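You operate a simulated robot arm through the tools that you are given. There is no shell and no other tool. Be economical: measure what you need, move in short steps, check, and stop when the job is done.

Carry out the task below with a simulated robot arm. There is one attempt and no reset: what you move stays moved.

Task
Measure bottle 59 on the colour meter: orange tray if it reads under 50 %, otherwise back in its place.
Fine: purple cover on, one press of the blue read button; the cover goes back on its mat. Set down upright: what you pick out, purple cover.

Only the result counts: the job must be done as asked and must still hold three seconds after the hand-in. Knocking over, shifting, dropping, spilling or breaking anything else fails it. A push-on lid holds only when it is set on centred and level and pressed home; a screw cap is set on level and turned clockwise until tight.

Robot
A 7-joint arm with a two-finger parallel gripper, fixed in place. Base frame: the origin is at the foot of the arm, x ahead of it, y to its left, z up; the work surface is at about z = 860. Lengths are in mm, angles in degrees, forces in N, time in s.
With the tool pointing down near the work surface it reaches from about 300 to 700 mm from the base axis. Its first joint turns from -66.0 to 66.0 degrees. Payload 1.57 kg.
Tool frame: the origin (TCP) lies between the finger pads and is the grasp point; the fingertips stand 30 mm ahead of it; z points along the fingers, y is the line along which they close. Largest opening 110 mm; finger width 24, thickness 12; the body of the gripper, 48 by 112 mm, starts 78 mm behind the TCP.
Orientation is that of the tool frame in the base frame, as a unit quaternion [w, x, y, z]. With the fingers straight down and closing along the base's y, the tool's x points along the base's -x, its y along +y and its z along -z.

Tools
- The arm moves only by the tool drive_tool. Its argument "targets" is a list that holds one entry, the list of rows, each a list of 6 numbers: the shift along the base's x, y, z in mm, then the turn, a rotation vector about the base's x, y, z in degrees. In form: [[[tx, ty, tz, wx, wy, wz], ...]]. A call has 1 to 8 rows; each row is the pose to reach, as a shift and turn from the pose commanded when the call began. "claw" is the finger opening in mm, from 0 to 110, set as the call begins (left out, the last holds). A row lasts 0.2 s, in which the tool goes at most 50 mm and 8.6 degrees; a call with a longer step from one row to the next is refused whole, and so is a gripper value outside its range. Where a pose cannot be reached the arm comes as near as it can. A force on the tool above 70 N (or 10 N above the force at the start of the call, whichever is more), or a blocked arm, ends the call early, and 0.2 s more pass. The fingers move at their own pace (about 108 mm/s each) and stop on an object; they squeeze with about 43 N. The grip force told is the motor's: it shows also when the fingers shut on nothing. Time passes only in rows, and 0.2 s behind the last, so rows that repeat a pose let the fingers close. The reply holds the time, the measured pose of the TCP, the force on the tool along the base axes, the opening and the grip force, in the units named above and with some noise, with the torque about the TCP (base axes, N m) and any sound that the robot's microphone picked up.
- Cameras (640 x 400 px; columns grow to the right, rows downward): "scene" is fixed at [169.5, -397.2, 1414.8]; the picture's right is [0.76, -0.65, 0.00], its down [-0.40, -0.46, -0.79] and it looks along [0.51, 0.60, -0.61] (base axes); focal length 317 px, centre (320, 200). "wrist" rides on the gripper at [70, 16, -141] in the tool frame; the picture's right is [-0.23, 0.97, 0.00], its down [-0.85, -0.20, -0.48] and it looks along [-0.47, -0.11, 0.88] (tool axes); focal length 222 px, centre (320, 200). There is no depth. A picture from a camera that has moved, and an enlarged one, comes with that camera's place and axes in the base frame and with its lens. The place of the scene camera against the robot may be out by one fixed shift of up to 18 mm in any direction.
- get_image(camera): a new picture of that camera. It takes no simulated time.
- zoom(camera, box): a new picture of the part [left, top, right, bottom] of that camera's present view, enlarged. It takes no simulated time.
- hand_in(): hands the job in; it is judged then, once.

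Work in short steps. Places have to be worked out from the pictures, the camera data and where the tool is seen: move nearer, look again, correct. Check each grasp and each placing, and mend what went wrong. You have 120 turns and 68 pictures in all, those below and enlarged ones among them. Open the gripper and draw the arm clear of the work before you hand the job in, unless the task says otherwise; then end with one line.

The tools are called as a command line: name --argument value ..., lists and objects as JSON in quotes. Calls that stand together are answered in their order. drive_tool: Moves the arm, as the interface text tells. Its arguments: {"type":"object","properties":{"targets":{"type":"array","items":{"type":"array","items":{"type":"array","items":{"type":"number"}}}},"claw":{"type":"number"}},"required":["targets"]} The other tools are called the same way: get_image (camera) takes a picture; zoom (camera, box) takes an enlarged picture of a part of a camera's view; hand_in () hands the job in.

At the start:

```text
t: 0.0
ee_pos: [487.5, 20.3, 1175.2]
orientation: [-0.001, 0.0, 1.0, 0.0]
ft_force: [0.0, 0.4, -0.7]
wrist_torque: [0.0, -0.01, 0.05]
width: 110.1
grip_force: 0.0
```

scene: 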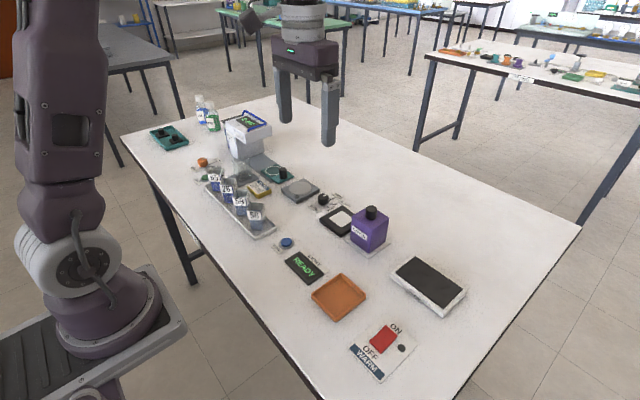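
wrist: 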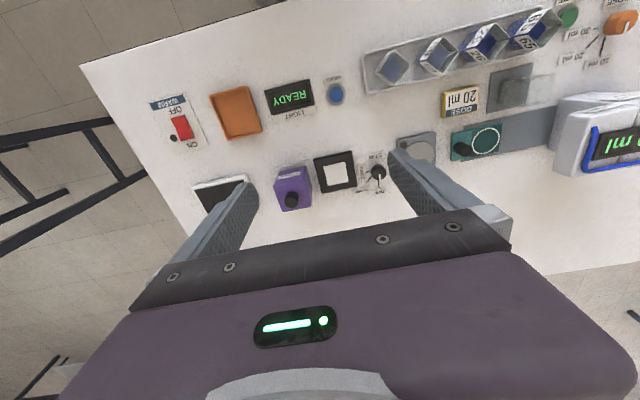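

I'll start by zooming in on the bottle rack and on the meter area to read the labels.

zoom --camera "scene" --box '[180, 140, 300, 260]'

zoom --camera "scene" --box '[260, 170, 480, 390]'

zoom --camera "wrist" --box '[140, 0, 600, 220]'

```text
3.33 times, centred on (240, 200) of scene
camera zoom: at [169.5, -397.2, 1414.8], right [0.76, -0.65, 0.0], down [-0.4, -0.46, -0.79], along [0.51, 0.6, -0.61], focal length 1057 px, centre (587, 200)
```

zoom: 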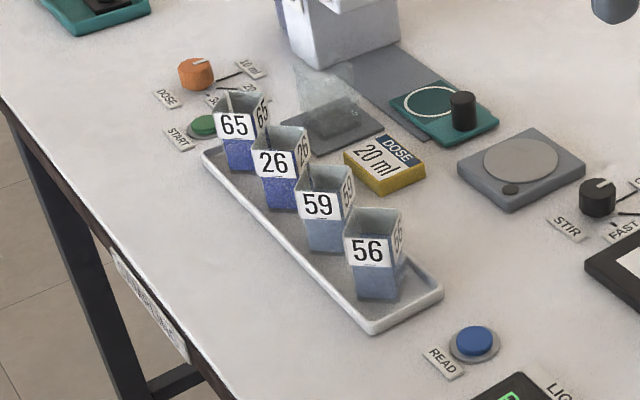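

```text
1.82 times, centred on (370, 280) of scene
camera zoom: at [169.5, -397.2, 1414.8], right [0.76, -0.65, 0.0], down [-0.4, -0.46, -0.79], along [0.51, 0.6, -0.61], focal length 577 px, centre (229, 54)
```

zoom: 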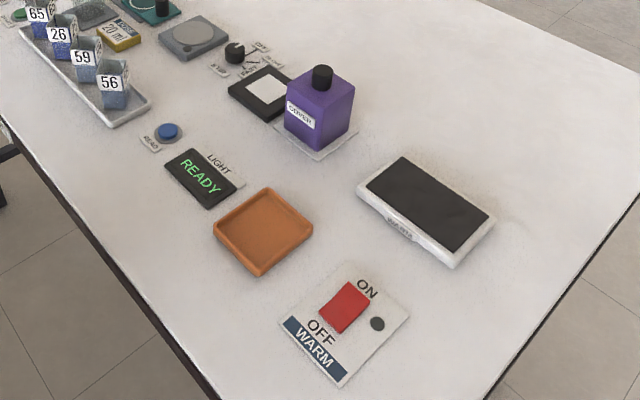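

```text
1.39 times, centred on (370, 110) of wrist
camera zoom: at [417.5, 36.4, 1316.6], right [0.23, 0.97, 0.0], down [0.85, -0.2, 0.48], along [0.47, -0.11, -0.88], focal length 309 px, centre (250, 325)
```

zoom: 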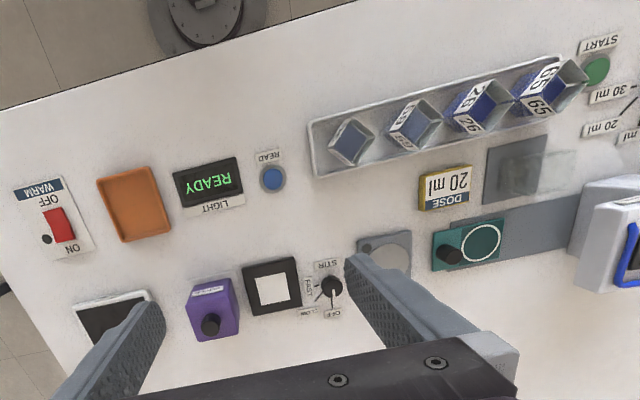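

The bottle order is 65, 26, 59, 56, and the meter is the black plate with a white window at about (600, 28). I estimate bottle 59 at about (431, 216). I'll move so the wrist camera sees the bottles from nearby.

drive_tool --targets '[[[-21, 33, -12, 0, 0, 0], [-42, 66, -25, 0, 0, 0], [-63, 100, -40, 0, 0, 0], [-85, 133, -55, 0, 0, 0], [-106, 166, -70, 0, 0, 0], [-127, 200, -85, 0, 0, 0]]]'

get_image --camera "wrist"

```text
t: 1.4
ee_pos: [360.8, 224.6, 1092.4]
orientation: [0.001, 0.0, 1.0, 0.0]
ft_force: [0.2, -0.3, 0.1]
wrist_torque: [-0.03, -0.01, 0.0]
width: 110.0
grip_force: 0.0
```

```text
62 pictures are left
camera wrist: at [290.8, 239.1, 1232.2], right [0.23, 0.97, 0.0], down [0.85, -0.2, 0.48], along [0.47, -0.11, -0.88], focal length 222 px, centre (320, 200)
```

wrist: 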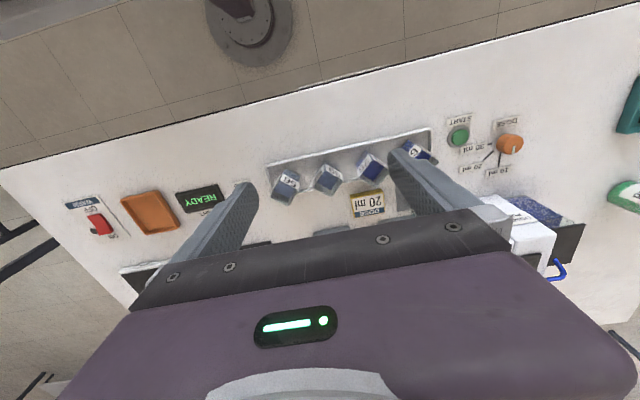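

The bottles are between the fingers in view, so I'll zoom in on them.

zoom --camera "wrist" --box '[250, 120, 410, 220]'

```text
4.00 times, centred on (330, 170) of wrist
camera zoom: at [290.8, 239.1, 1232.2], right [0.23, 0.97, 0.0], down [0.85, -0.2, 0.48], along [0.47, -0.11, -0.88], focal length 888 px, centre (280, 320)
```

zoom: 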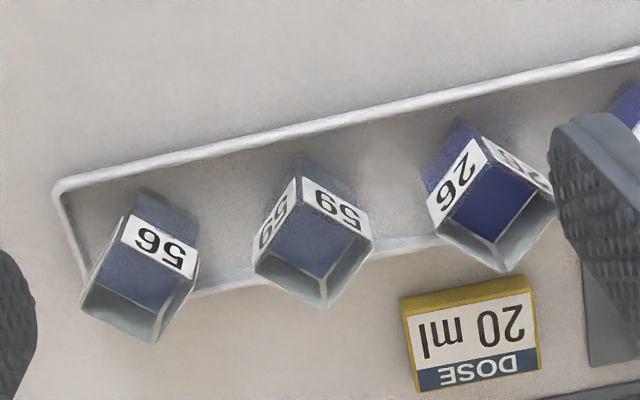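

From the zoom, bottle 59's rim is a diamond centred at about (435, 218), top z about 917, with faces at roughly 45° to the base axes. Neighbours are 68 mm apart along y. Next I'll look closely at the meter and cover.

drive_tool --targets '[[[24, -38, -3, 0, 0, 0], [48, -75, -6, 0, 0, 0], [72, -112, -9, 0, 0, 0], [96, -150, -12, 0, 0, 0], [120, -188, -15, 0, 0, 0], [145, -225, -17, 0, 0, 0]]]'

zoom --camera "wrist" --box '[200, 100, 440, 250]'

```text
t: 2.8
ee_pos: [506.3, -2.2, 1072.1]
orientation: [0.0, 0.0, 1.0, 0.001]
ft_force: [0.9, -0.1, 0.4]
wrist_torque: [0.05, 0.0, -0.06]
width: 110.0
grip_force: 0.1
```

```text
2.67 times, centred on (320, 175) of wrist
camera zoom: at [435.9, 13.0, 1213.5], right [0.23, 0.97, 0.0], down [0.85, -0.2, 0.48], along [0.47, -0.11, -0.88], focal length 592 px, centre (320, 267)
```

zoom: 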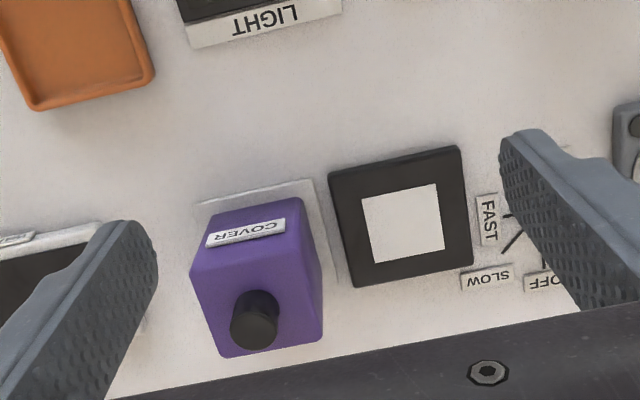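

The meter window is axis-aligned at about (601, 29). The cover is 57 mm square at about (592, -57) with its top at z about 949. I'll now go above bottle 59 with the tool yawed +45° and the fingers at 70, then check by picture.

drive_tool --targets '[[[-12, 37, -10, 0, 0, 7.5], [-24, 74, -20, 0, 0, 15], [-36, 111, -30, 0, 0, 22.5], [-48, 148, -40, 0, 0, 30], [-60, 186, -50, 0, 0, 37.5], [-70, 223, -63, 0, 0, 45], [-70, 223, -63, 0, 0, 45]]]' --claw 70

get_image --camera "wrist"

zoom --camera "scene" --box '[160, 100, 320, 260]'

```text
t: 4.4
ee_pos: [436.1, 220.2, 1011.1]
orientation: [-0.001, -0.384, 0.923, -0.001]
ft_force: [-0.2, -0.4, 0.8]
wrist_torque: [-0.01, 0.03, 0.0]
width: 69.9
grip_force: 0.1
```

```text
59 pictures are left
camera wrist: at [374.9, 181.2, 1152.4], right [-0.53, 0.85, 0.0], down [0.74, 0.46, 0.48], along [0.41, 0.25, -0.88], focal length 222 px, centre (320, 200)
```

wrist: 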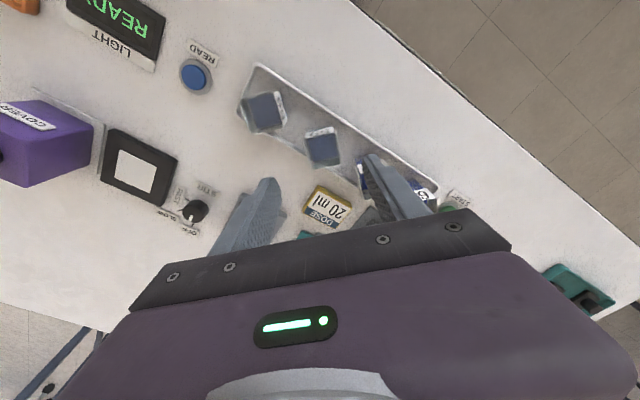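

```text
2.50 times, centred on (240, 180) of scene
camera zoom: at [169.5, -397.2, 1414.8], right [0.76, -0.65, 0.0], down [-0.4, -0.46, -0.79], along [0.51, 0.6, -0.61], focal length 793 px, centre (520, 250)
```

zoom: 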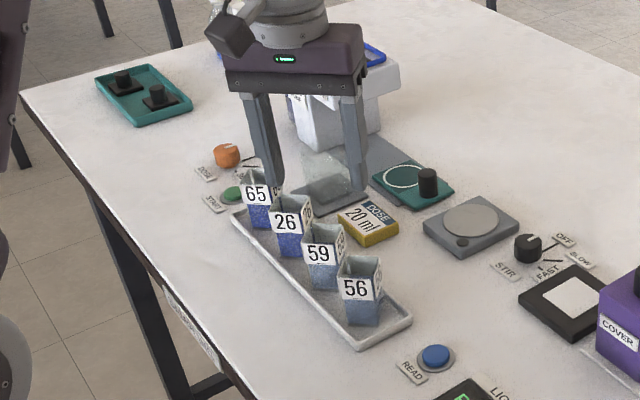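

Bottle 59 appears near (322, 147). I'll zoom in to refine its position.

zoom --camera "wrist" --box '[240, 90, 400, 190]'

```text
4.00 times, centred on (320, 140) of wrist
camera zoom: at [374.9, 181.2, 1152.4], right [-0.53, 0.85, 0.0], down [0.74, 0.46, 0.48], along [0.41, 0.25, -0.88], focal length 888 px, centre (320, 440)
```

zoom: 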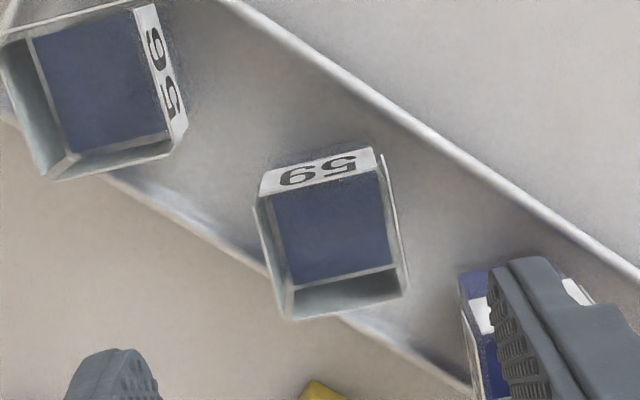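

Bottle 59's centre refines to about (433, 219) and its yaw matches the tool. I'll shift slightly in x, lower to just above the rim and check.

drive_tool --targets '[[[-2.5, 0, -30, 0, 0, 0], [-2.5, 0, -58, 0, 0, 0], [-2.5, 0, -58, 0, 0, 0]]]'

get_image --camera "wrist"

zoom --camera "scene" --box '[180, 140, 300, 260]'

```text
t: 5.2
ee_pos: [433.8, 219.5, 952.2]
orientation: [0.001, -0.382, 0.924, 0.0]
ft_force: [-0.2, 0.3, 0.7]
wrist_torque: [-0.04, -0.01, 0.0]
width: 70.2
grip_force: 0.1
```

```text
56 pictures are left
camera wrist: at [372.8, 181.8, 1093.9], right [-0.53, 0.85, 0.0], down [0.75, 0.46, 0.48], along [0.41, 0.25, -0.88], focal length 222 px, centre (320, 200)
```

wrist: 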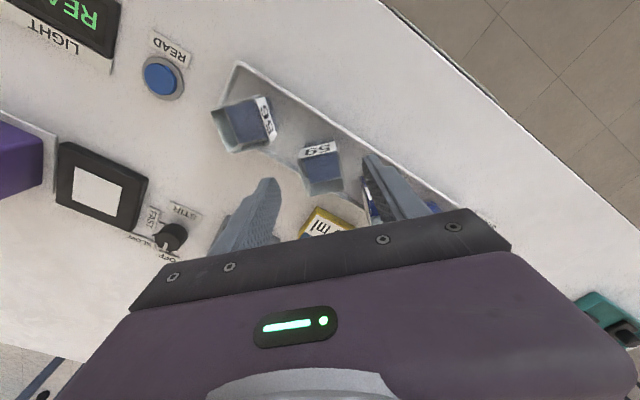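

```text
3.33 times, centred on (240, 200) of scene
camera zoom: at [169.5, -397.2, 1414.8], right [0.76, -0.65, 0.0], down [-0.4, -0.46, -0.79], along [0.51, 0.6, -0.61], focal length 1057 px, centre (587, 200)
```

zoom: 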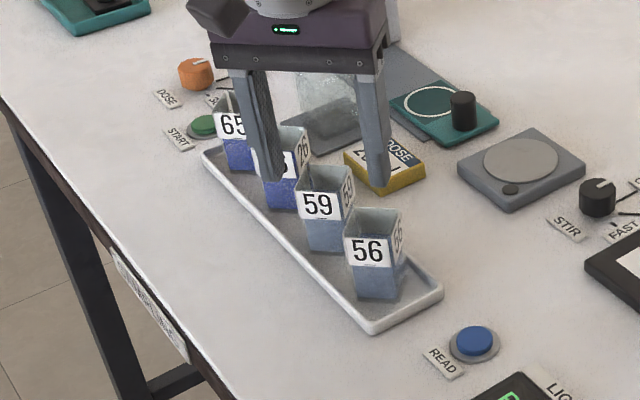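

zoom --camera "wrist" --box '[200, 120, 440, 270]'

```text
2.67 times, centred on (320, 195) of wrist
camera zoom: at [372.8, 181.8, 1093.9], right [-0.53, 0.85, 0.0], down [0.75, 0.46, 0.48], along [0.41, 0.25, -0.88], focal length 592 px, centre (320, 213)
```

zoom: 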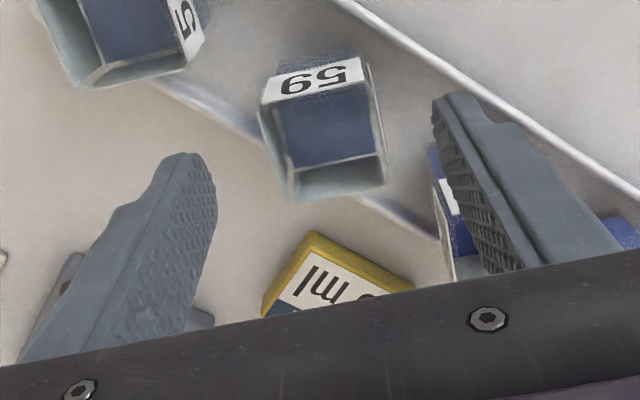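

The offset is within 2 mm. I'll make a small correction and descend to z about 911, keeping the fingertips above the tray wall.

drive_tool --targets '[[[-1.5, 0.5, -20, 0, 0, 0], [-1.5, 0.5, -41, 0, 0, 0], [-1.5, 0.5, -41, 0, 0, 0]]]' --claw 60

zoom --camera "wrist" --box '[200, 120, 440, 270]'

zoom --camera "scene" --box '[180, 140, 300, 260]'

```text
t: 6.0
ee_pos: [431.5, 220.6, 912.0]
orientation: [-0.001, -0.383, 0.924, 0.0]
ft_force: [0.3, -0.3, 0.5]
wrist_torque: [-0.01, 0.0, 0.01]
width: 60.2
grip_force: 0.2
```

```text
2.67 times, centred on (320, 195) of wrist
camera zoom: at [370.6, 181.7, 1052.5], right [-0.53, 0.85, 0.0], down [0.75, 0.46, 0.48], along [0.41, 0.25, -0.88], focal length 592 px, centre (320, 213)
```

zoom: 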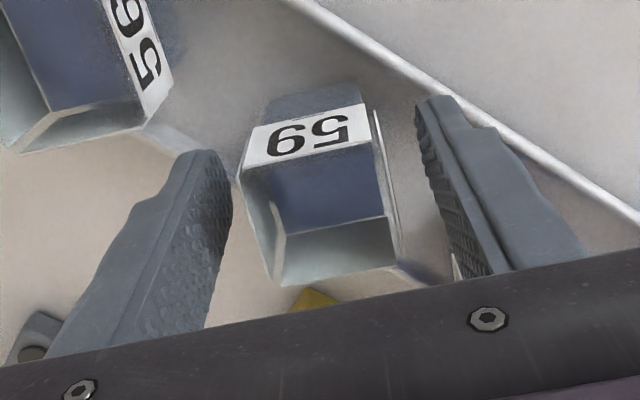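

```text
3.33 times, centred on (240, 200) of scene
camera zoom: at [169.5, -397.2, 1414.8], right [0.76, -0.65, 0.0], down [-0.4, -0.46, -0.79], along [0.51, 0.6, -0.61], focal length 1057 px, centre (587, 200)
```

zoom: 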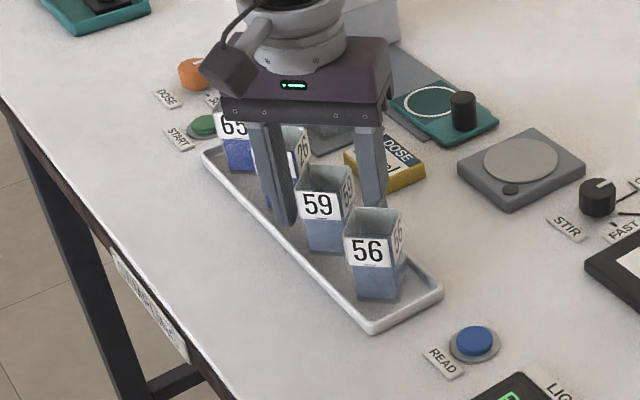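

The bottle is centred between the fingers. I'll close the gripper.

drive_tool --targets '[[[0, 0, 0, 0, 0, 0], [0, 0, 0, 0, 0, 0], [0, 0, 0, 0, 0, 0]]]' --claw 20

```text
t: 6.8
ee_pos: [431.8, 220.5, 911.7]
orientation: [0.0, -0.383, 0.924, 0.0]
ft_force: [0.1, 0.5, -0.3]
wrist_torque: [-0.02, 0.01, 0.01]
width: 33.1
grip_force: 40.4
```

Gripped at 33.1 mm. I'll lift straight up gently.

drive_tool --targets '[[[0, 0, 5, 0, 0, 0], [0, 0, 20, 0, 0, 0], [0, 0, 40, 0, 0, 0], [0, 0, 60, 0, 0, 0], [0, 0, 80, 0, 0, 0], [0, 0, 95, 0, 0, 0], [0, 0, 100, 0, 0, 0]]]'

zoom --camera "scene" --box '[160, 100, 320, 260]'

```text
t: 8.4
ee_pos: [431.9, 219.6, 1011.7]
orientation: [0.0, -0.382, 0.924, 0.001]
ft_force: [0.5, 0.3, 0.2]
wrist_torque: [0.01, 0.01, 0.01]
width: 33.1
grip_force: 41.1
```

```text
2.50 times, centred on (240, 180) of scene
camera zoom: at [169.5, -397.2, 1414.8], right [0.76, -0.65, 0.0], down [-0.4, -0.46, -0.79], along [0.51, 0.6, -0.61], focal length 793 px, centre (520, 250)
```

zoom: 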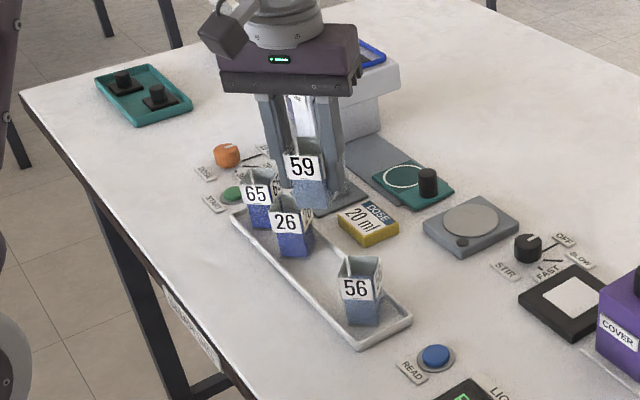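

59 is out upright. I'll carry it above the meter at about (601, 29) while rotating -45°.

drive_tool --targets '[[[12, -14, 0, 0, 0, -3], [35, -39, 0, 0, 0, -9], [62, -69, 0, 0, 0, -16], [90, -100, 0, 0, 0, -24], [117, -131, 0, 0, 0, -31.5], [142, -159, 0, 0, 0, -38.5], [161, -180, 0, 0, 0, -43], [170, -190, 0, 0, 0, -45]]]'

get_image --camera "wrist"

get_image --camera "scene"

```text
t: 10.2
ee_pos: [601.2, 28.5, 1012.6]
orientation: [0.0, 0.001, 1.0, 0.0]
ft_force: [-0.8, -0.8, 0.0]
wrist_torque: [0.03, 0.01, 0.02]
width: 33.1
grip_force: 41.4
```

```text
50 pictures are left
camera wrist: at [531.6, 45.1, 1152.8], right [0.23, 0.97, 0.0], down [0.85, -0.2, 0.48], along [0.47, -0.11, -0.88], focal length 222 px, centre (320, 200)
```

wrist: 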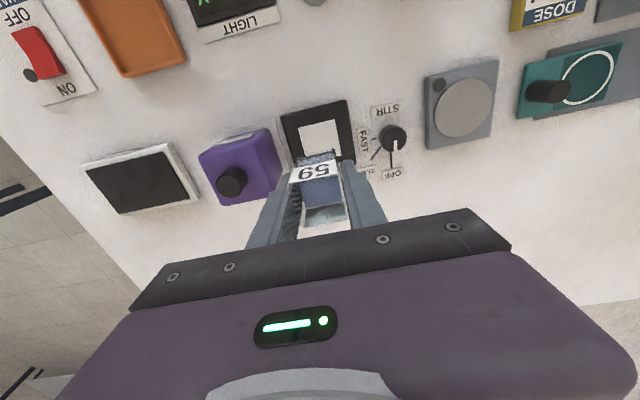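

```text
49 pictures are left
```

scene: 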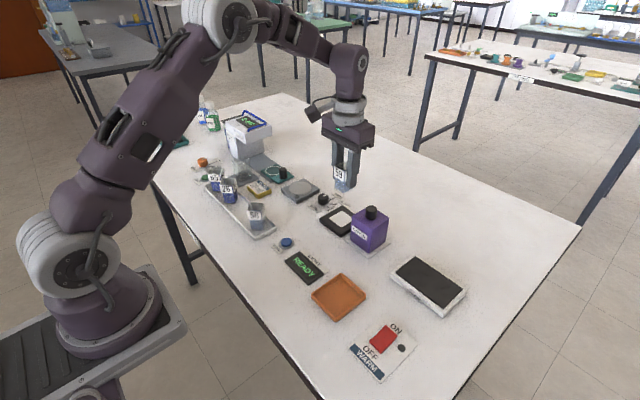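

zoom --camera "wrist" --box '[190, 80, 430, 230]'

```text
2.67 times, centred on (310, 155) of wrist
camera zoom: at [531.6, 45.1, 1152.8], right [0.23, 0.97, 0.0], down [0.85, -0.2, 0.48], along [0.47, -0.11, -0.88], focal length 592 px, centre (347, 320)
```

zoom: 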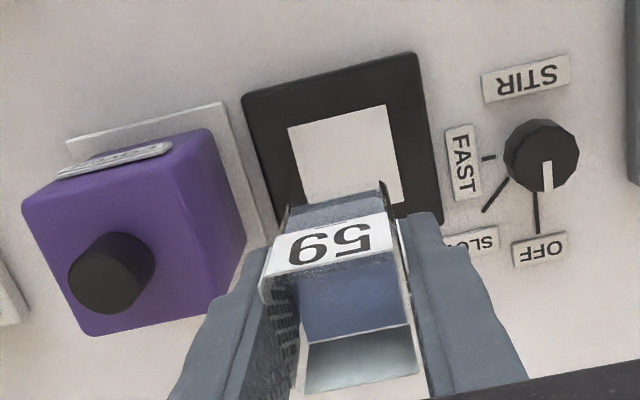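

The window centre is confirmed at about (601.8, 29). I'll lower to just above the surface.

drive_tool --targets '[[[0, 0, -10, 0, 0, 0], [0, 0, -30, 0, 0, 0], [0, 0, -50, 0, 0, 0], [0, 0, -68, 0, 0, 0], [0, 0, -80, 0, 0, 0], [0, 0, -87, 0, 0, 0], [0, 0, -89, 0, 0, 0]]]'

zoom --camera "scene" --box '[290, 160, 410, 260]'

zoom --camera "wrist" --box '[190, 80, 430, 230]'

```text
t: 11.8
ee_pos: [600.5, 29.6, 922.0]
orientation: [0.0, 0.0, 1.0, 0.0]
ft_force: [0.2, -0.2, 0.4]
wrist_torque: [-0.01, 0.0, -0.02]
width: 33.4
grip_force: 41.5
```

```text
4.00 times, centred on (350, 210) of scene
camera zoom: at [169.5, -397.2, 1414.8], right [0.76, -0.65, 0.0], down [-0.4, -0.46, -0.79], along [0.51, 0.6, -0.61], focal length 1269 px, centre (200, 160)
```

zoom: 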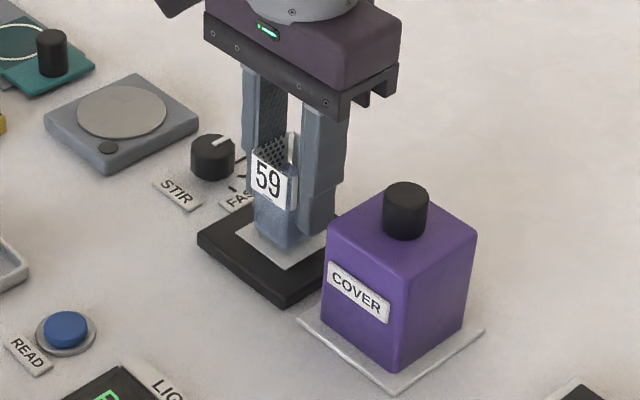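

```text
2.67 times, centred on (310, 155) of wrist
camera zoom: at [530.7, 45.4, 1063.4], right [0.23, 0.97, 0.0], down [0.86, -0.2, 0.48], along [0.47, -0.11, -0.88], focal length 592 px, centre (347, 320)
```

zoom: 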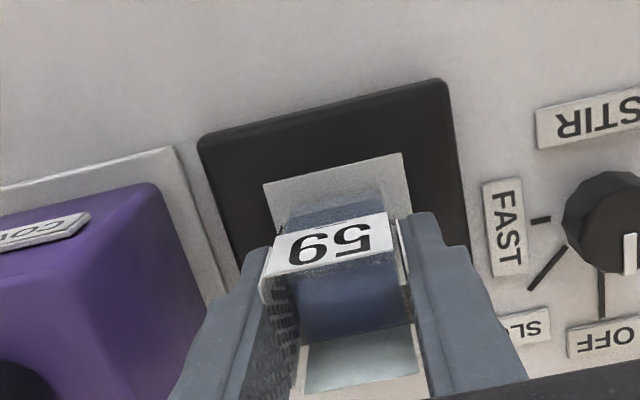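

The bottle is nearly down and well over the window. I'll lower in tiny steps and watch the force.

drive_tool --targets '[[[0, 0, -1, 0, 0, 0], [0, 0, -2, 0, 0, 0], [0, 0, -3, 0, 0, 0]]]'

```text
t: 12.6
ee_pos: [601.4, 28.9, 920.2]
orientation: [0.0, 0.0, 1.0, 0.0]
ft_force: [-0.5, 0.1, 2.8]
wrist_torque: [0.02, 0.03, 0.02]
width: 33.1
grip_force: 41.1
```

drive_tool --targets '[[[0, 0, -0.5, 0, 0, 0], [0, 0, -1, 0, 0, 0]]]'

```text
t: 13.2
ee_pos: [601.4, 29.5, 918.6]
orientation: [0.001, 0.0, 1.0, 0.0]
ft_force: [-2.9, 0.7, 15.3]
wrist_torque: [0.05, 0.19, 0.0]
width: 33.0
grip_force: 41.1
```

Firm contact at commanded z about 919. I'll ease up slightly and open the fingers.

drive_tool --targets '[[[0, 0, 0.8, 0, 0, 0], [0, 0, 0.8, 0, 0, 0]]]'

drive_tool --targets '[[[0, 0, 0, 0, 0, 0], [0, 0, 0, 0, 0, 0]]]' --claw 52

zoom --camera "scene" --box '[290, 160, 410, 260]'

```text
t: 13.8
ee_pos: [601.5, 30.0, 919.4]
orientation: [0.0, 0.0, 1.0, 0.0]
ft_force: [-1.2, 0.9, 11.2]
wrist_torque: [0.03, 0.04, 0.01]
width: 33.2
grip_force: 41.2
```

```text
t: 14.4
ee_pos: [601.8, 29.1, 919.6]
orientation: [0.0, 0.0, 1.0, 0.0]
ft_force: [0.4, -0.2, -1.0]
wrist_torque: [0.02, 0.0, 0.01]
width: 51.9
grip_force: 0.0
```

```text
4.00 times, centred on (350, 210) of scene
camera zoom: at [169.5, -397.2, 1414.8], right [0.76, -0.65, 0.0], down [-0.4, -0.46, -0.79], along [0.51, 0.6, -0.61], focal length 1269 px, centre (200, 160)
```

zoom: 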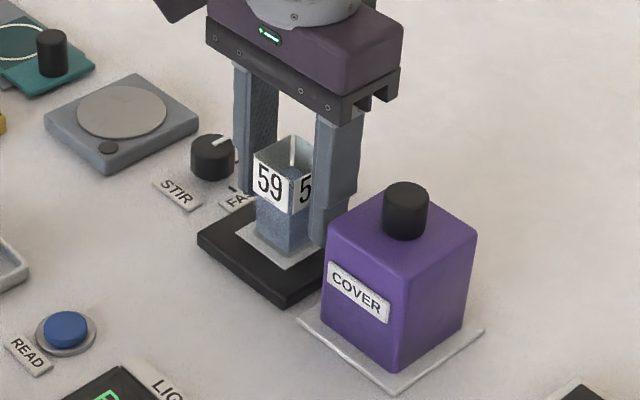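

The bottle stands upright on the window. I'll retract straight up, then back off to view the bottle and cover together.

drive_tool --targets '[[[0, 0, 20, 0, 0, 0], [0, 0, 60, 0, 0, 0], [0, 0, 100, 0, 0, 0], [0, 0, 130, 0, 0, 0], [-35, -20, 130, 0, 0, 0], [-75, -40, 130, 0, 0, 0], [-85, -45, 130, 0, 0, 0]]]'

zoom --camera "wrist" --box '[200, 80, 440, 230]'

```text
t: 16.0
ee_pos: [515.2, -16.0, 1049.4]
orientation: [-0.001, 0.0, 1.0, 0.0]
ft_force: [0.2, 0.8, 0.5]
wrist_torque: [-0.05, -0.04, -0.02]
width: 52.0
grip_force: 0.1
```

```text
2.67 times, centred on (320, 155) of wrist
camera zoom: at [446.9, -0.6, 1191.7], right [0.23, 0.97, 0.0], down [0.86, -0.2, 0.48], along [0.47, -0.11, -0.88], focal length 592 px, centre (320, 320)
```

zoom: 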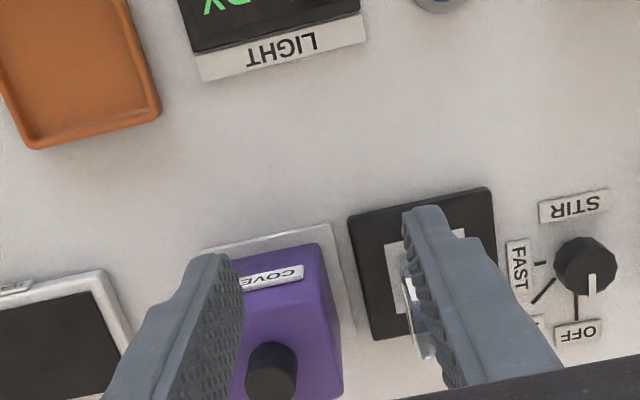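

The fingers hide part of the view. I'll move over the cover's estimated centre (592, -57) at height to measure the knob.

drive_tool --targets '[[[25, -14, 0, 0, 0, 0], [55, -28, 0, 0, 0, 0], [75.5, -41, -5, 0, 0, 0], [75.5, -41, -5, 0, 0, 0]]]'

zoom --camera "wrist" --box '[200, 80, 440, 230]'

zoom --camera "scene" --box '[310, 120, 430, 260]'

```text
t: 17.0
ee_pos: [592.9, -58.6, 1044.1]
orientation: [0.0, 0.0, 1.0, -0.001]
ft_force: [0.5, -0.6, 0.1]
wrist_torque: [0.01, 0.0, -0.02]
width: 52.0
grip_force: 0.0
```

```text
2.67 times, centred on (320, 155) of wrist
camera zoom: at [524.1, -41.5, 1185.7], right [0.23, 0.97, 0.0], down [0.86, -0.2, 0.48], along [0.47, -0.11, -0.88], focal length 592 px, centre (320, 320)
```

zoom: 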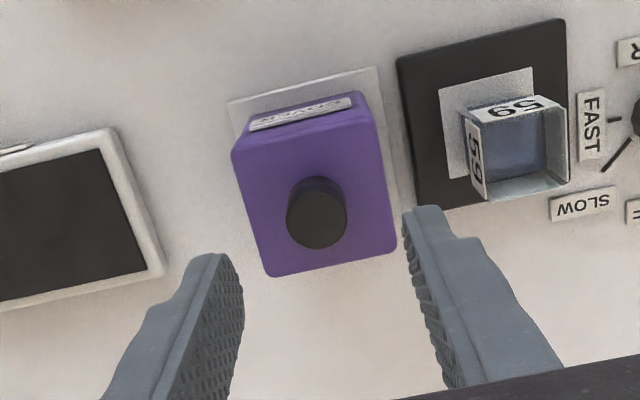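

```text
2.86 times, centred on (370, 190) of scene
camera zoom: at [169.5, -397.2, 1414.8], right [0.76, -0.65, 0.0], down [-0.4, -0.46, -0.79], along [0.51, 0.6, -0.61], focal length 906 px, centre (177, 229)
```

zoom: 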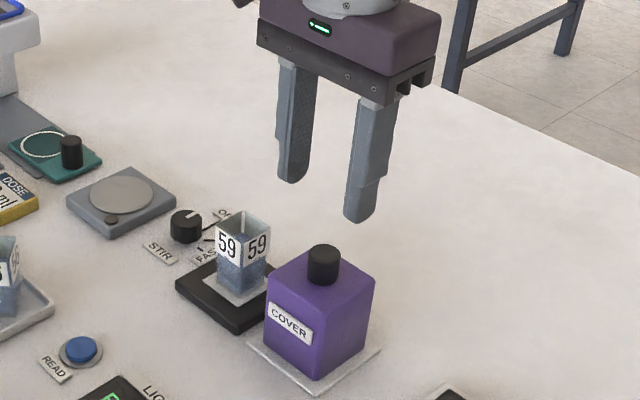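

The cover's top centre is at about (593.5, -58). The knob is about 22 mm wide, with z from 949 to 975. I'll lower over the knob, first with the tips just at the knob top.

drive_tool --targets '[[[1.5, -0.8, -20, 0, 0, 0], [1.5, -0.8, -36, 0, 0, 0], [1.5, -0.8, -36, 0, 0, 0]]]' --claw 48

zoom --camera "wrist" --box '[200, 110, 440, 260]'

zoom --camera "scene" --box '[330, 160, 410, 260]'

```text
t: 17.8
ee_pos: [594.8, -57.3, 1009.5]
orientation: [0.001, 0.0, 1.0, 0.0]
ft_force: [0.3, 0.8, 0.3]
wrist_torque: [0.01, 0.02, 0.0]
width: 48.1
grip_force: 0.0
```

```text
2.67 times, centred on (320, 185) of wrist
camera zoom: at [523.5, -42.5, 1149.6], right [0.23, 0.97, 0.0], down [0.86, -0.2, 0.48], along [0.47, -0.11, -0.88], focal length 592 px, centre (320, 240)
```

zoom: 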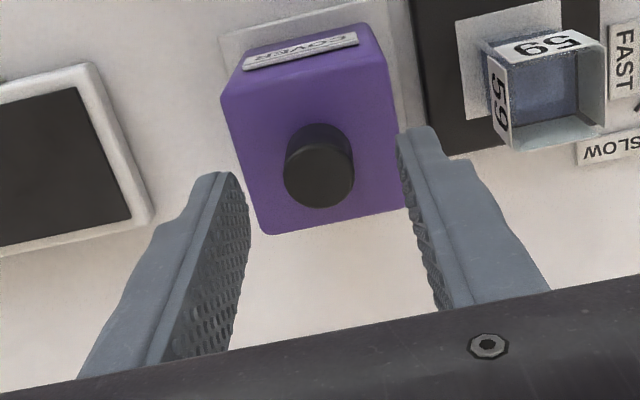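

```text
4.00 times, centred on (370, 210) of scene
camera zoom: at [169.5, -397.2, 1414.8], right [0.76, -0.65, 0.0], down [-0.4, -0.46, -0.79], along [0.51, 0.6, -0.61], focal length 1269 px, centre (120, 160)
```

zoom: 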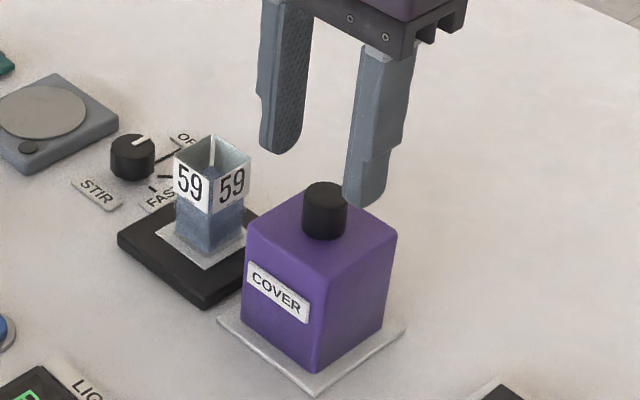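

Knob offset is about (+2, -1). I'll correct and lower so the tips sit around the knob just above the cover's top.

drive_tool --targets '[[[1.5, -1, -12, 0, 0, 0], [1.5, -1, -23, 0, 0, 0], [1.5, -1, -23, 0, 0, 0]]]'

zoom --camera "scene" --box '[330, 160, 410, 260]'

zoom --camera "wrist" --box '[200, 110, 440, 260]'

```text
t: 18.6
ee_pos: [593.9, -58.9, 983.9]
orientation: [0.0, 0.001, 1.0, 0.0]
ft_force: [0.1, 0.5, 0.6]
wrist_torque: [0.04, 0.02, 0.01]
width: 47.7
grip_force: 0.0
```

```text
4.00 times, centred on (370, 210) of scene
camera zoom: at [169.5, -397.2, 1414.8], right [0.76, -0.65, 0.0], down [-0.4, -0.46, -0.79], along [0.51, 0.6, -0.61], focal length 1269 px, centre (120, 160)
```

zoom: 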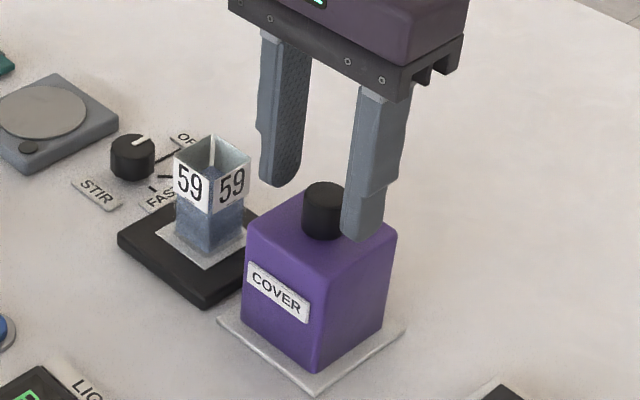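

```text
2.67 times, centred on (320, 185) of wrist
camera zoom: at [524.9, -43.1, 1126.2], right [0.23, 0.97, 0.0], down [0.86, -0.2, 0.48], along [0.47, -0.11, -0.88], focal length 592 px, centre (320, 240)
```

zoom: 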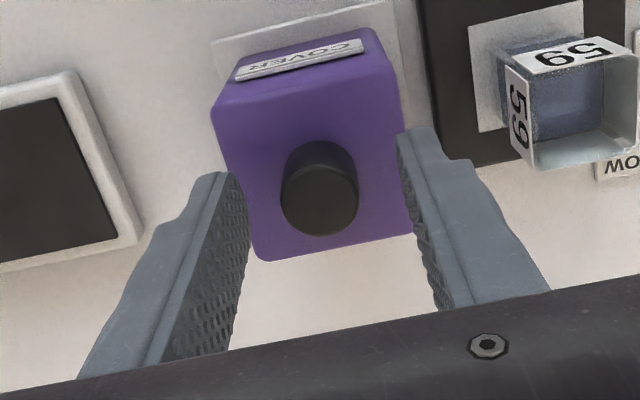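

Aligned. I'll close on the knob.

drive_tool --targets '[[[0, 0, 0, 0, 0, 0], [0, 0, 0, 0, 0, 0], [0, 0, 0, 0, 0, 0]]]' --claw 8

drive_tool --targets '[[[0, 0, 3, 0, 0, 0], [0, 0, 10, 0, 0, 0], [0, 0, 10, 0, 0, 0]]]'

zoom --camera "scene" --box '[330, 160, 410, 260]'

```text
t: 19.4
ee_pos: [595.1, -59.8, 985.5]
orientation: [0.0, 0.0, 1.0, -0.001]
ft_force: [-0.1, -0.3, 0.2]
wrist_torque: [-0.03, 0.01, 0.0]
width: 23.4
grip_force: 35.6
```

```text
t: 20.2
ee_pos: [595.4, -59.9, 995.5]
orientation: [0.0, 0.001, 1.0, 0.0]
ft_force: [-0.3, -0.2, -1.1]
wrist_torque: [-0.03, 0.0, -0.01]
width: 23.4
grip_force: 35.5
```

```text
4.00 times, centred on (370, 210) of scene
camera zoom: at [169.5, -397.2, 1414.8], right [0.76, -0.65, 0.0], down [-0.4, -0.46, -0.79], along [0.51, 0.6, -0.61], focal length 1269 px, centre (120, 160)
```

zoom: 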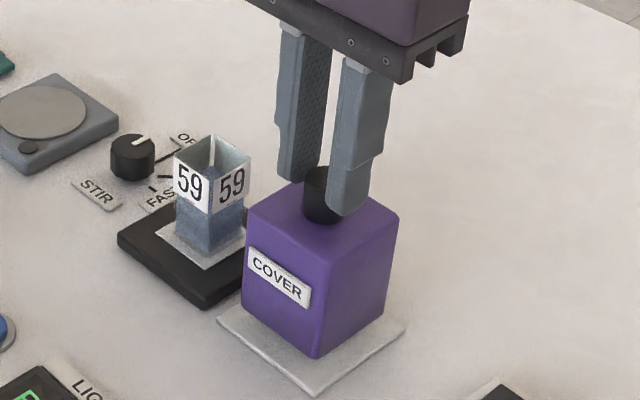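

The cover is held level. I'll lift clear of the bottle height and move over it.

drive_tool --targets '[[[0, 0, 25, 0, 0, 0], [0, 0, 50, 0, 0, 0], [0, 0, 75, 0, 0, 0], [2, 20, 75, 0, 0, 0], [4, 50, 75, 0, 0, 0], [6, 78, 75, 0, 0, 0], [6.5, 87.5, 75, 0, 0, 0], [6.5, 87.5, 75, 0, 0, 0]]]'

zoom --camera "scene" --box '[290, 130, 410, 260]'

zoom --camera "wrist" --box '[200, 80, 440, 230]'

```text
t: 22.0
ee_pos: [603.2, 28.3, 1071.4]
orientation: [0.001, 0.0, 1.0, 0.0]
ft_force: [-0.1, -0.4, -0.2]
wrist_torque: [-0.01, -0.03, 0.02]
width: 23.4
grip_force: 35.7
```

```text
3.08 times, centred on (350, 195) of scene
camera zoom: at [169.5, -397.2, 1414.8], right [0.76, -0.65, 0.0], down [-0.4, -0.46, -0.79], along [0.51, 0.6, -0.61], focal length 976 px, centre (228, 215)
```

zoom: 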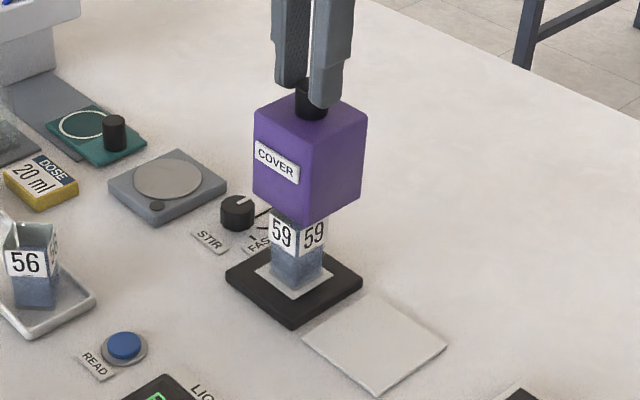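

```text
2.67 times, centred on (320, 155) of wrist
camera zoom: at [532.4, 44.8, 1212.1], right [0.23, 0.97, 0.0], down [0.86, -0.2, 0.48], along [0.47, -0.11, -0.88], focal length 592 px, centre (320, 320)
```

zoom: 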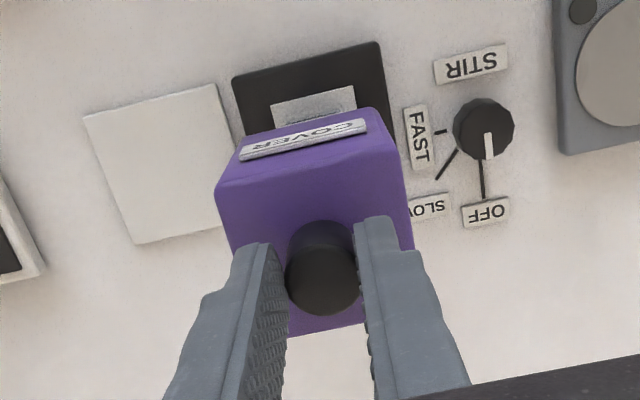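

The cover is roughly above the bottle. I'll lower to just above the rim and zoom in for fine alignment.

drive_tool --targets '[[[0, 0, -8, 0, 0, 0], [0, 0, -14, 0, 0, 0], [0, 0, -14, 0, 0, 0]]]'

zoom --camera "scene" --box '[315, 165, 375, 235]'

```text
t: 22.8
ee_pos: [602.8, 30.2, 1056.1]
orientation: [-0.001, 0.0, 1.0, 0.0]
ft_force: [-0.1, 0.4, 0.5]
wrist_torque: [0.02, -0.01, 0.02]
width: 23.5
grip_force: 35.9
```

```text
5.71 times, centred on (345, 200) of scene
camera zoom: at [169.5, -397.2, 1414.8], right [0.76, -0.65, 0.0], down [-0.4, -0.46, -0.79], along [0.51, 0.6, -0.61], focal length 1812 px, centre (177, 200)
```

zoom: 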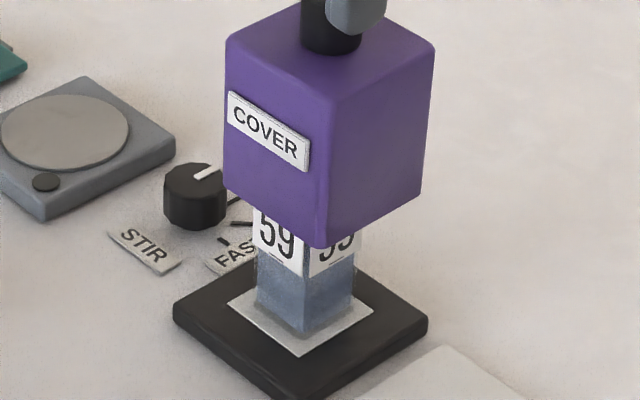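

The scene view suggests the cover sits about 3-4 mm too far toward the image's right. I'll zoom tighter to measure it.

zoom --camera "scene" --box '[325, 190, 361, 226]'

```text
11.11 times, centred on (343, 208) of scene
camera zoom: at [169.5, -397.2, 1414.8], right [0.76, -0.65, 0.0], down [-0.4, -0.46, -0.79], along [0.51, 0.6, -0.61], focal length 3524 px, centre (64, 111)
```

zoom: 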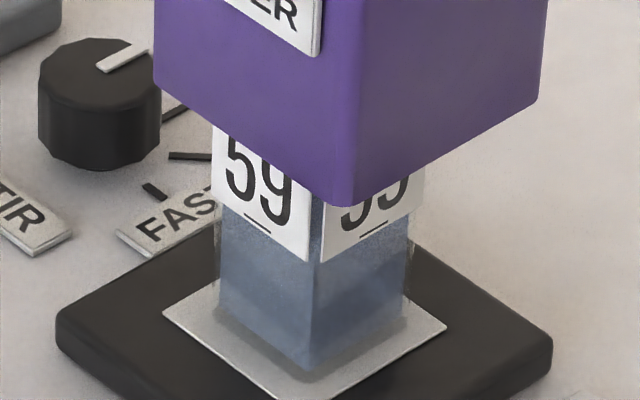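

Scene and wrist views disagree by a few mm. I'll take a compromise shift of (-2.5, +1.5) and descend a little past the rim, watching the force.

drive_tool --targets '[[[-2.5, 1.5, 0, 0, 0, 0], [-2.5, 1.5, -3, 0, 0, 0], [-2.5, 1.5, -6, 0, 0, 0], [-2.5, 1.5, -9, 0, 0, 0], [-2.5, 1.5, -11, 0, 0, 0]]]'

zoom --camera "scene" --box '[325, 190, 361, 226]'

```text
t: 24.0
ee_pos: [600.2, 30.0, 1044.5]
orientation: [0.0, 0.001, 1.0, 0.0]
ft_force: [0.4, 0.6, -1.0]
wrist_torque: [0.03, 0.01, 0.01]
width: 23.4
grip_force: 35.6
```

```text
11.11 times, centred on (343, 208) of scene
camera zoom: at [169.5, -397.2, 1414.8], right [0.76, -0.65, 0.0], down [-0.4, -0.46, -0.79], along [0.51, 0.6, -0.61], focal length 3524 px, centre (64, 111)
```

zoom: 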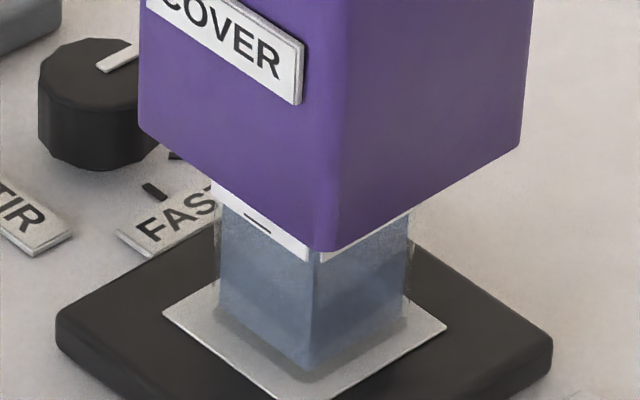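

No contact, and the offset is now about 2 mm. I'll nudge slightly more and continue down carefully.

drive_tool --targets '[[[-0.7, 0.6, -2, 0, 0, 0], [-0.7, 0.6, -5, 0, 0, 0], [-0.7, 0.6, -8, 0, 0, 0], [-0.7, 0.6, -11, 0, 0, 0]]]'

drive_tool --targets '[[[0, 0, -6, 0, 0, 0], [0, 0, -13, 0, 0, 0], [0, 0, -20, 0, 0, 0], [0, 0, -26, 0, 0, 0], [0, 0, -30, 0, 0, 0]]]'

zoom --camera "scene" --box '[310, 180, 370, 240]'

```text
t: 25.0
ee_pos: [597.7, 31.8, 1034.4]
orientation: [-0.001, 0.0, 1.0, 0.0]
ft_force: [0.7, -0.3, -0.6]
wrist_torque: [-0.02, 0.04, 0.01]
width: 23.5
grip_force: 35.8
```

```text
t: 26.2
ee_pos: [598.2, 30.7, 1004.1]
orientation: [0.0, -0.001, 1.0, 0.0]
ft_force: [0.8, 0.1, -1.0]
wrist_torque: [0.03, -0.02, 0.0]
width: 23.1
grip_force: 36.1
```

```text
6.67 times, centred on (340, 210) of scene
camera zoom: at [169.5, -397.2, 1414.8], right [0.76, -0.65, 0.0], down [-0.4, -0.46, -0.79], along [0.51, 0.6, -0.61], focal length 2114 px, centre (187, 133)
```

zoom: 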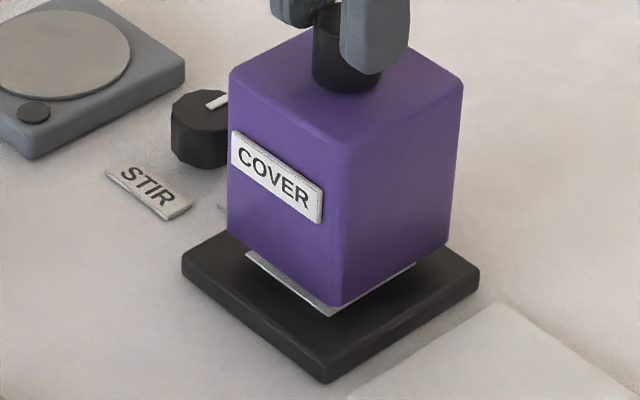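

No force so far. I'll continue down in finer steps toward contact, expected near 990.

drive_tool --targets '[[[0, 0, -4, 0, 0, 0], [0, 0, -8, 0, 0, 0], [0, 0, -10, 0, 0, 0]]]'

drive_tool --targets '[[[0, 0, -1, 0, 0, 0], [0, 0, -2, 0, 0, 0]]]'

```text
t: 27.0
ee_pos: [598.6, 31.0, 994.1]
orientation: [0.0, -0.001, 1.0, 0.0]
ft_force: [-0.7, -0.8, -0.2]
wrist_torque: [0.03, -0.01, 0.01]
width: 23.6
grip_force: 35.5
```

```text
t: 27.6
ee_pos: [598.7, 30.1, 993.6]
orientation: [0.002, 0.0, 1.0, -0.001]
ft_force: [-0.8, 0.1, 12.7]
wrist_torque: [0.09, 0.59, 0.03]
width: 23.5
grip_force: 35.9
```

Contact at z about 993, which is meter height, the same +8 step the bottle showed. I'll ease up and open.

drive_tool --targets '[[[0, 0, 1, 0, 0, 0], [0, 0, 1, 0, 0, 0]]]'

drive_tool --targets '[[[0, 0, 0, 0, 0, 0], [0, 0, 0, 0, 0, 0], [0, 0, 15, 0, 0, 0], [0, 0, 50, 0, 0, 0], [0, 0, 70, 0, 0, 0]]]' --claw 48

zoom --camera "scene" --box '[250, 160, 390, 300]'

```text
t: 28.2
ee_pos: [598.0, 30.2, 994.2]
orientation: [0.002, 0.0, 1.0, -0.001]
ft_force: [0.2, -0.1, 5.6]
wrist_torque: [-0.02, -0.15, -0.01]
width: 23.3
grip_force: 35.0
```

```text
t: 29.4
ee_pos: [596.1, 31.6, 1063.2]
orientation: [0.0, 0.0, 1.0, -0.001]
ft_force: [-0.5, -0.1, -0.4]
wrist_torque: [0.03, 0.0, -0.02]
width: 47.7
grip_force: 0.1
```

```text
2.86 times, centred on (320, 230) of scene
camera zoom: at [169.5, -397.2, 1414.8], right [0.76, -0.65, 0.0], down [-0.4, -0.46, -0.79], along [0.51, 0.6, -0.61], focal length 906 px, centre (320, 114)
```

zoom: 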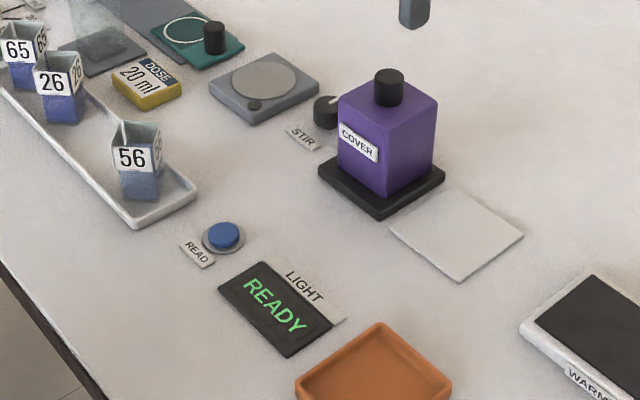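

The cover is seated and the display says READY. I'll close the fingers and move back so the wrist camera sees the blue button, estimated at (449, 60).

drive_tool --targets '[[[-40, 8, 0, 0, 0, 0], [-84, 16, 0, 0, 0, 0], [-128, 24, 0, 0, 0, 0], [-172, 32, -10, 0, 0, 0], [-208, 38, -30, 0, 0, 0], [-208, 38, -30, 0, 0, 0]]]' --claw 0

get_image --camera "wrist"

```text
t: 30.8
ee_pos: [390.4, 69.6, 1032.4]
orientation: [0.001, -0.001, 1.0, 0.0]
ft_force: [0.3, 0.0, 0.5]
wrist_torque: [0.01, 0.0, -0.01]
width: 0.0
grip_force: 21.6
```

```text
29 pictures are left
camera wrist: at [320.4, 85.7, 1173.5], right [0.23, 0.97, 0.0], down [0.85, -0.2, 0.48], along [0.47, -0.11, -0.88], focal length 222 px, centre (320, 200)
```

wrist: 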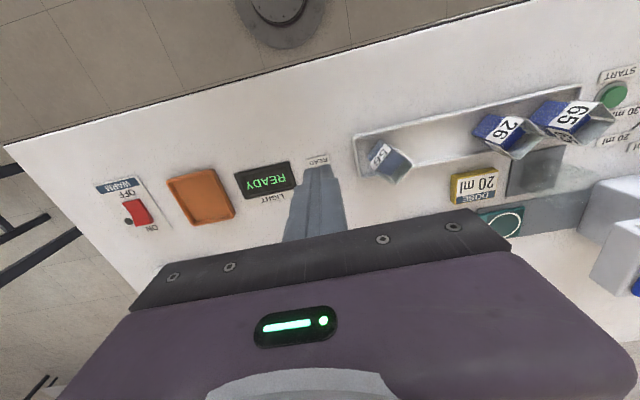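

The closed fingers hide the button, so I'll shift sideways to see it.

drive_tool --targets '[[[0, -30, 0, 0, 0, 0], [0, -60, 0, 0, 0, 0], [0, -60, 0, 0, 0, 0]]]'

zoom --camera "wrist" --box '[280, 100, 440, 200]'

```text
t: 31.6
ee_pos: [391.3, 11.4, 1033.9]
orientation: [0.0, 0.0, 1.0, 0.0]
ft_force: [-0.3, 0.0, 0.2]
wrist_torque: [-0.02, 0.0, 0.01]
width: 0.1
grip_force: 21.3
```

```text
4.00 times, centred on (360, 150) of wrist
camera zoom: at [321.0, 26.2, 1174.7], right [0.23, 0.97, 0.0], down [0.85, -0.2, 0.48], along [0.47, -0.11, -0.88], focal length 888 px, centre (160, 400)
```

zoom: 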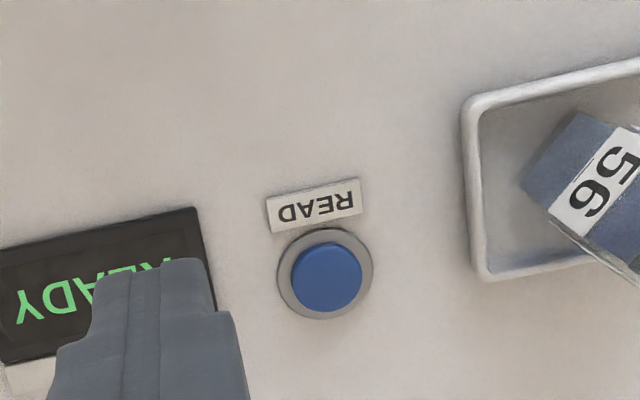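

The button centre is at about (446.5, 57.5). I'll move above it and lower to tips about 15 mm over it.

drive_tool --targets '[[[28, 24.5, -20, 0, 0, 0], [56.2, 49, -40, 0, 0, 0], [56.2, 49, -80, 0, 0, 0], [56.2, 49, -110, 0, 0, 0], [56.2, 49, -116, 0, 0, 0], [56.2, 49, -116, 0, 0, 0]]]'

zoom --camera "scene" --box '[250, 200, 330, 280]'

zoom --camera "wrist" --box '[240, 110, 400, 210]'

```text
t: 33.0
ee_pos: [447.1, 58.4, 915.3]
orientation: [0.0, 0.0, 1.0, 0.0]
ft_force: [-0.6, 0.2, 0.1]
wrist_torque: [0.04, 0.03, -0.02]
width: 0.1
grip_force: 21.2
```

```text
5.00 times, centred on (290, 240) of scene
camera zoom: at [169.5, -397.2, 1414.8], right [0.76, -0.65, 0.0], down [-0.4, -0.46, -0.79], along [0.51, 0.6, -0.61], focal length 1586 px, centre (470, 0)
```

zoom: 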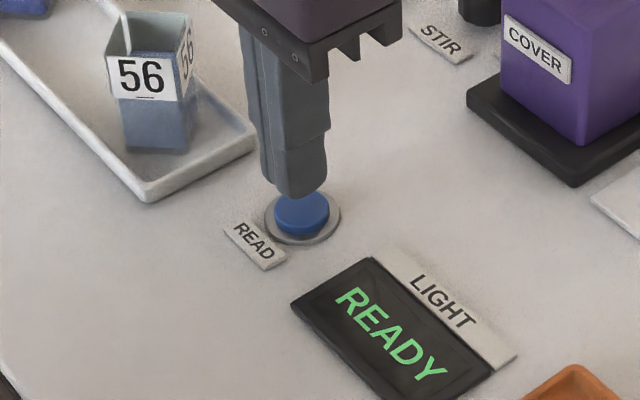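

```text
4.00 times, centred on (320, 160) of wrist
camera zoom: at [377.0, 74.1, 1056.9], right [0.23, 0.97, 0.0], down [0.85, -0.2, 0.48], along [0.47, -0.11, -0.88], focal length 888 px, centre (320, 360)
```

zoom: 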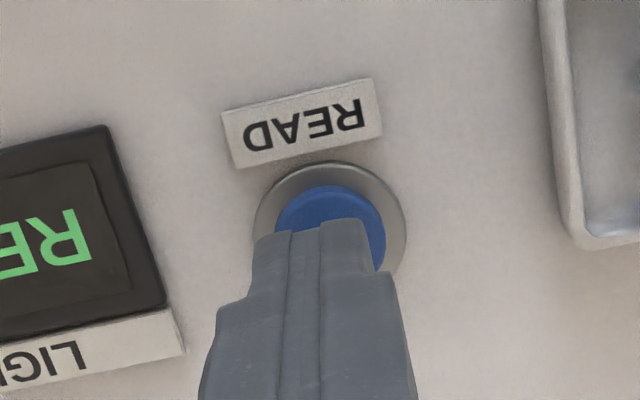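

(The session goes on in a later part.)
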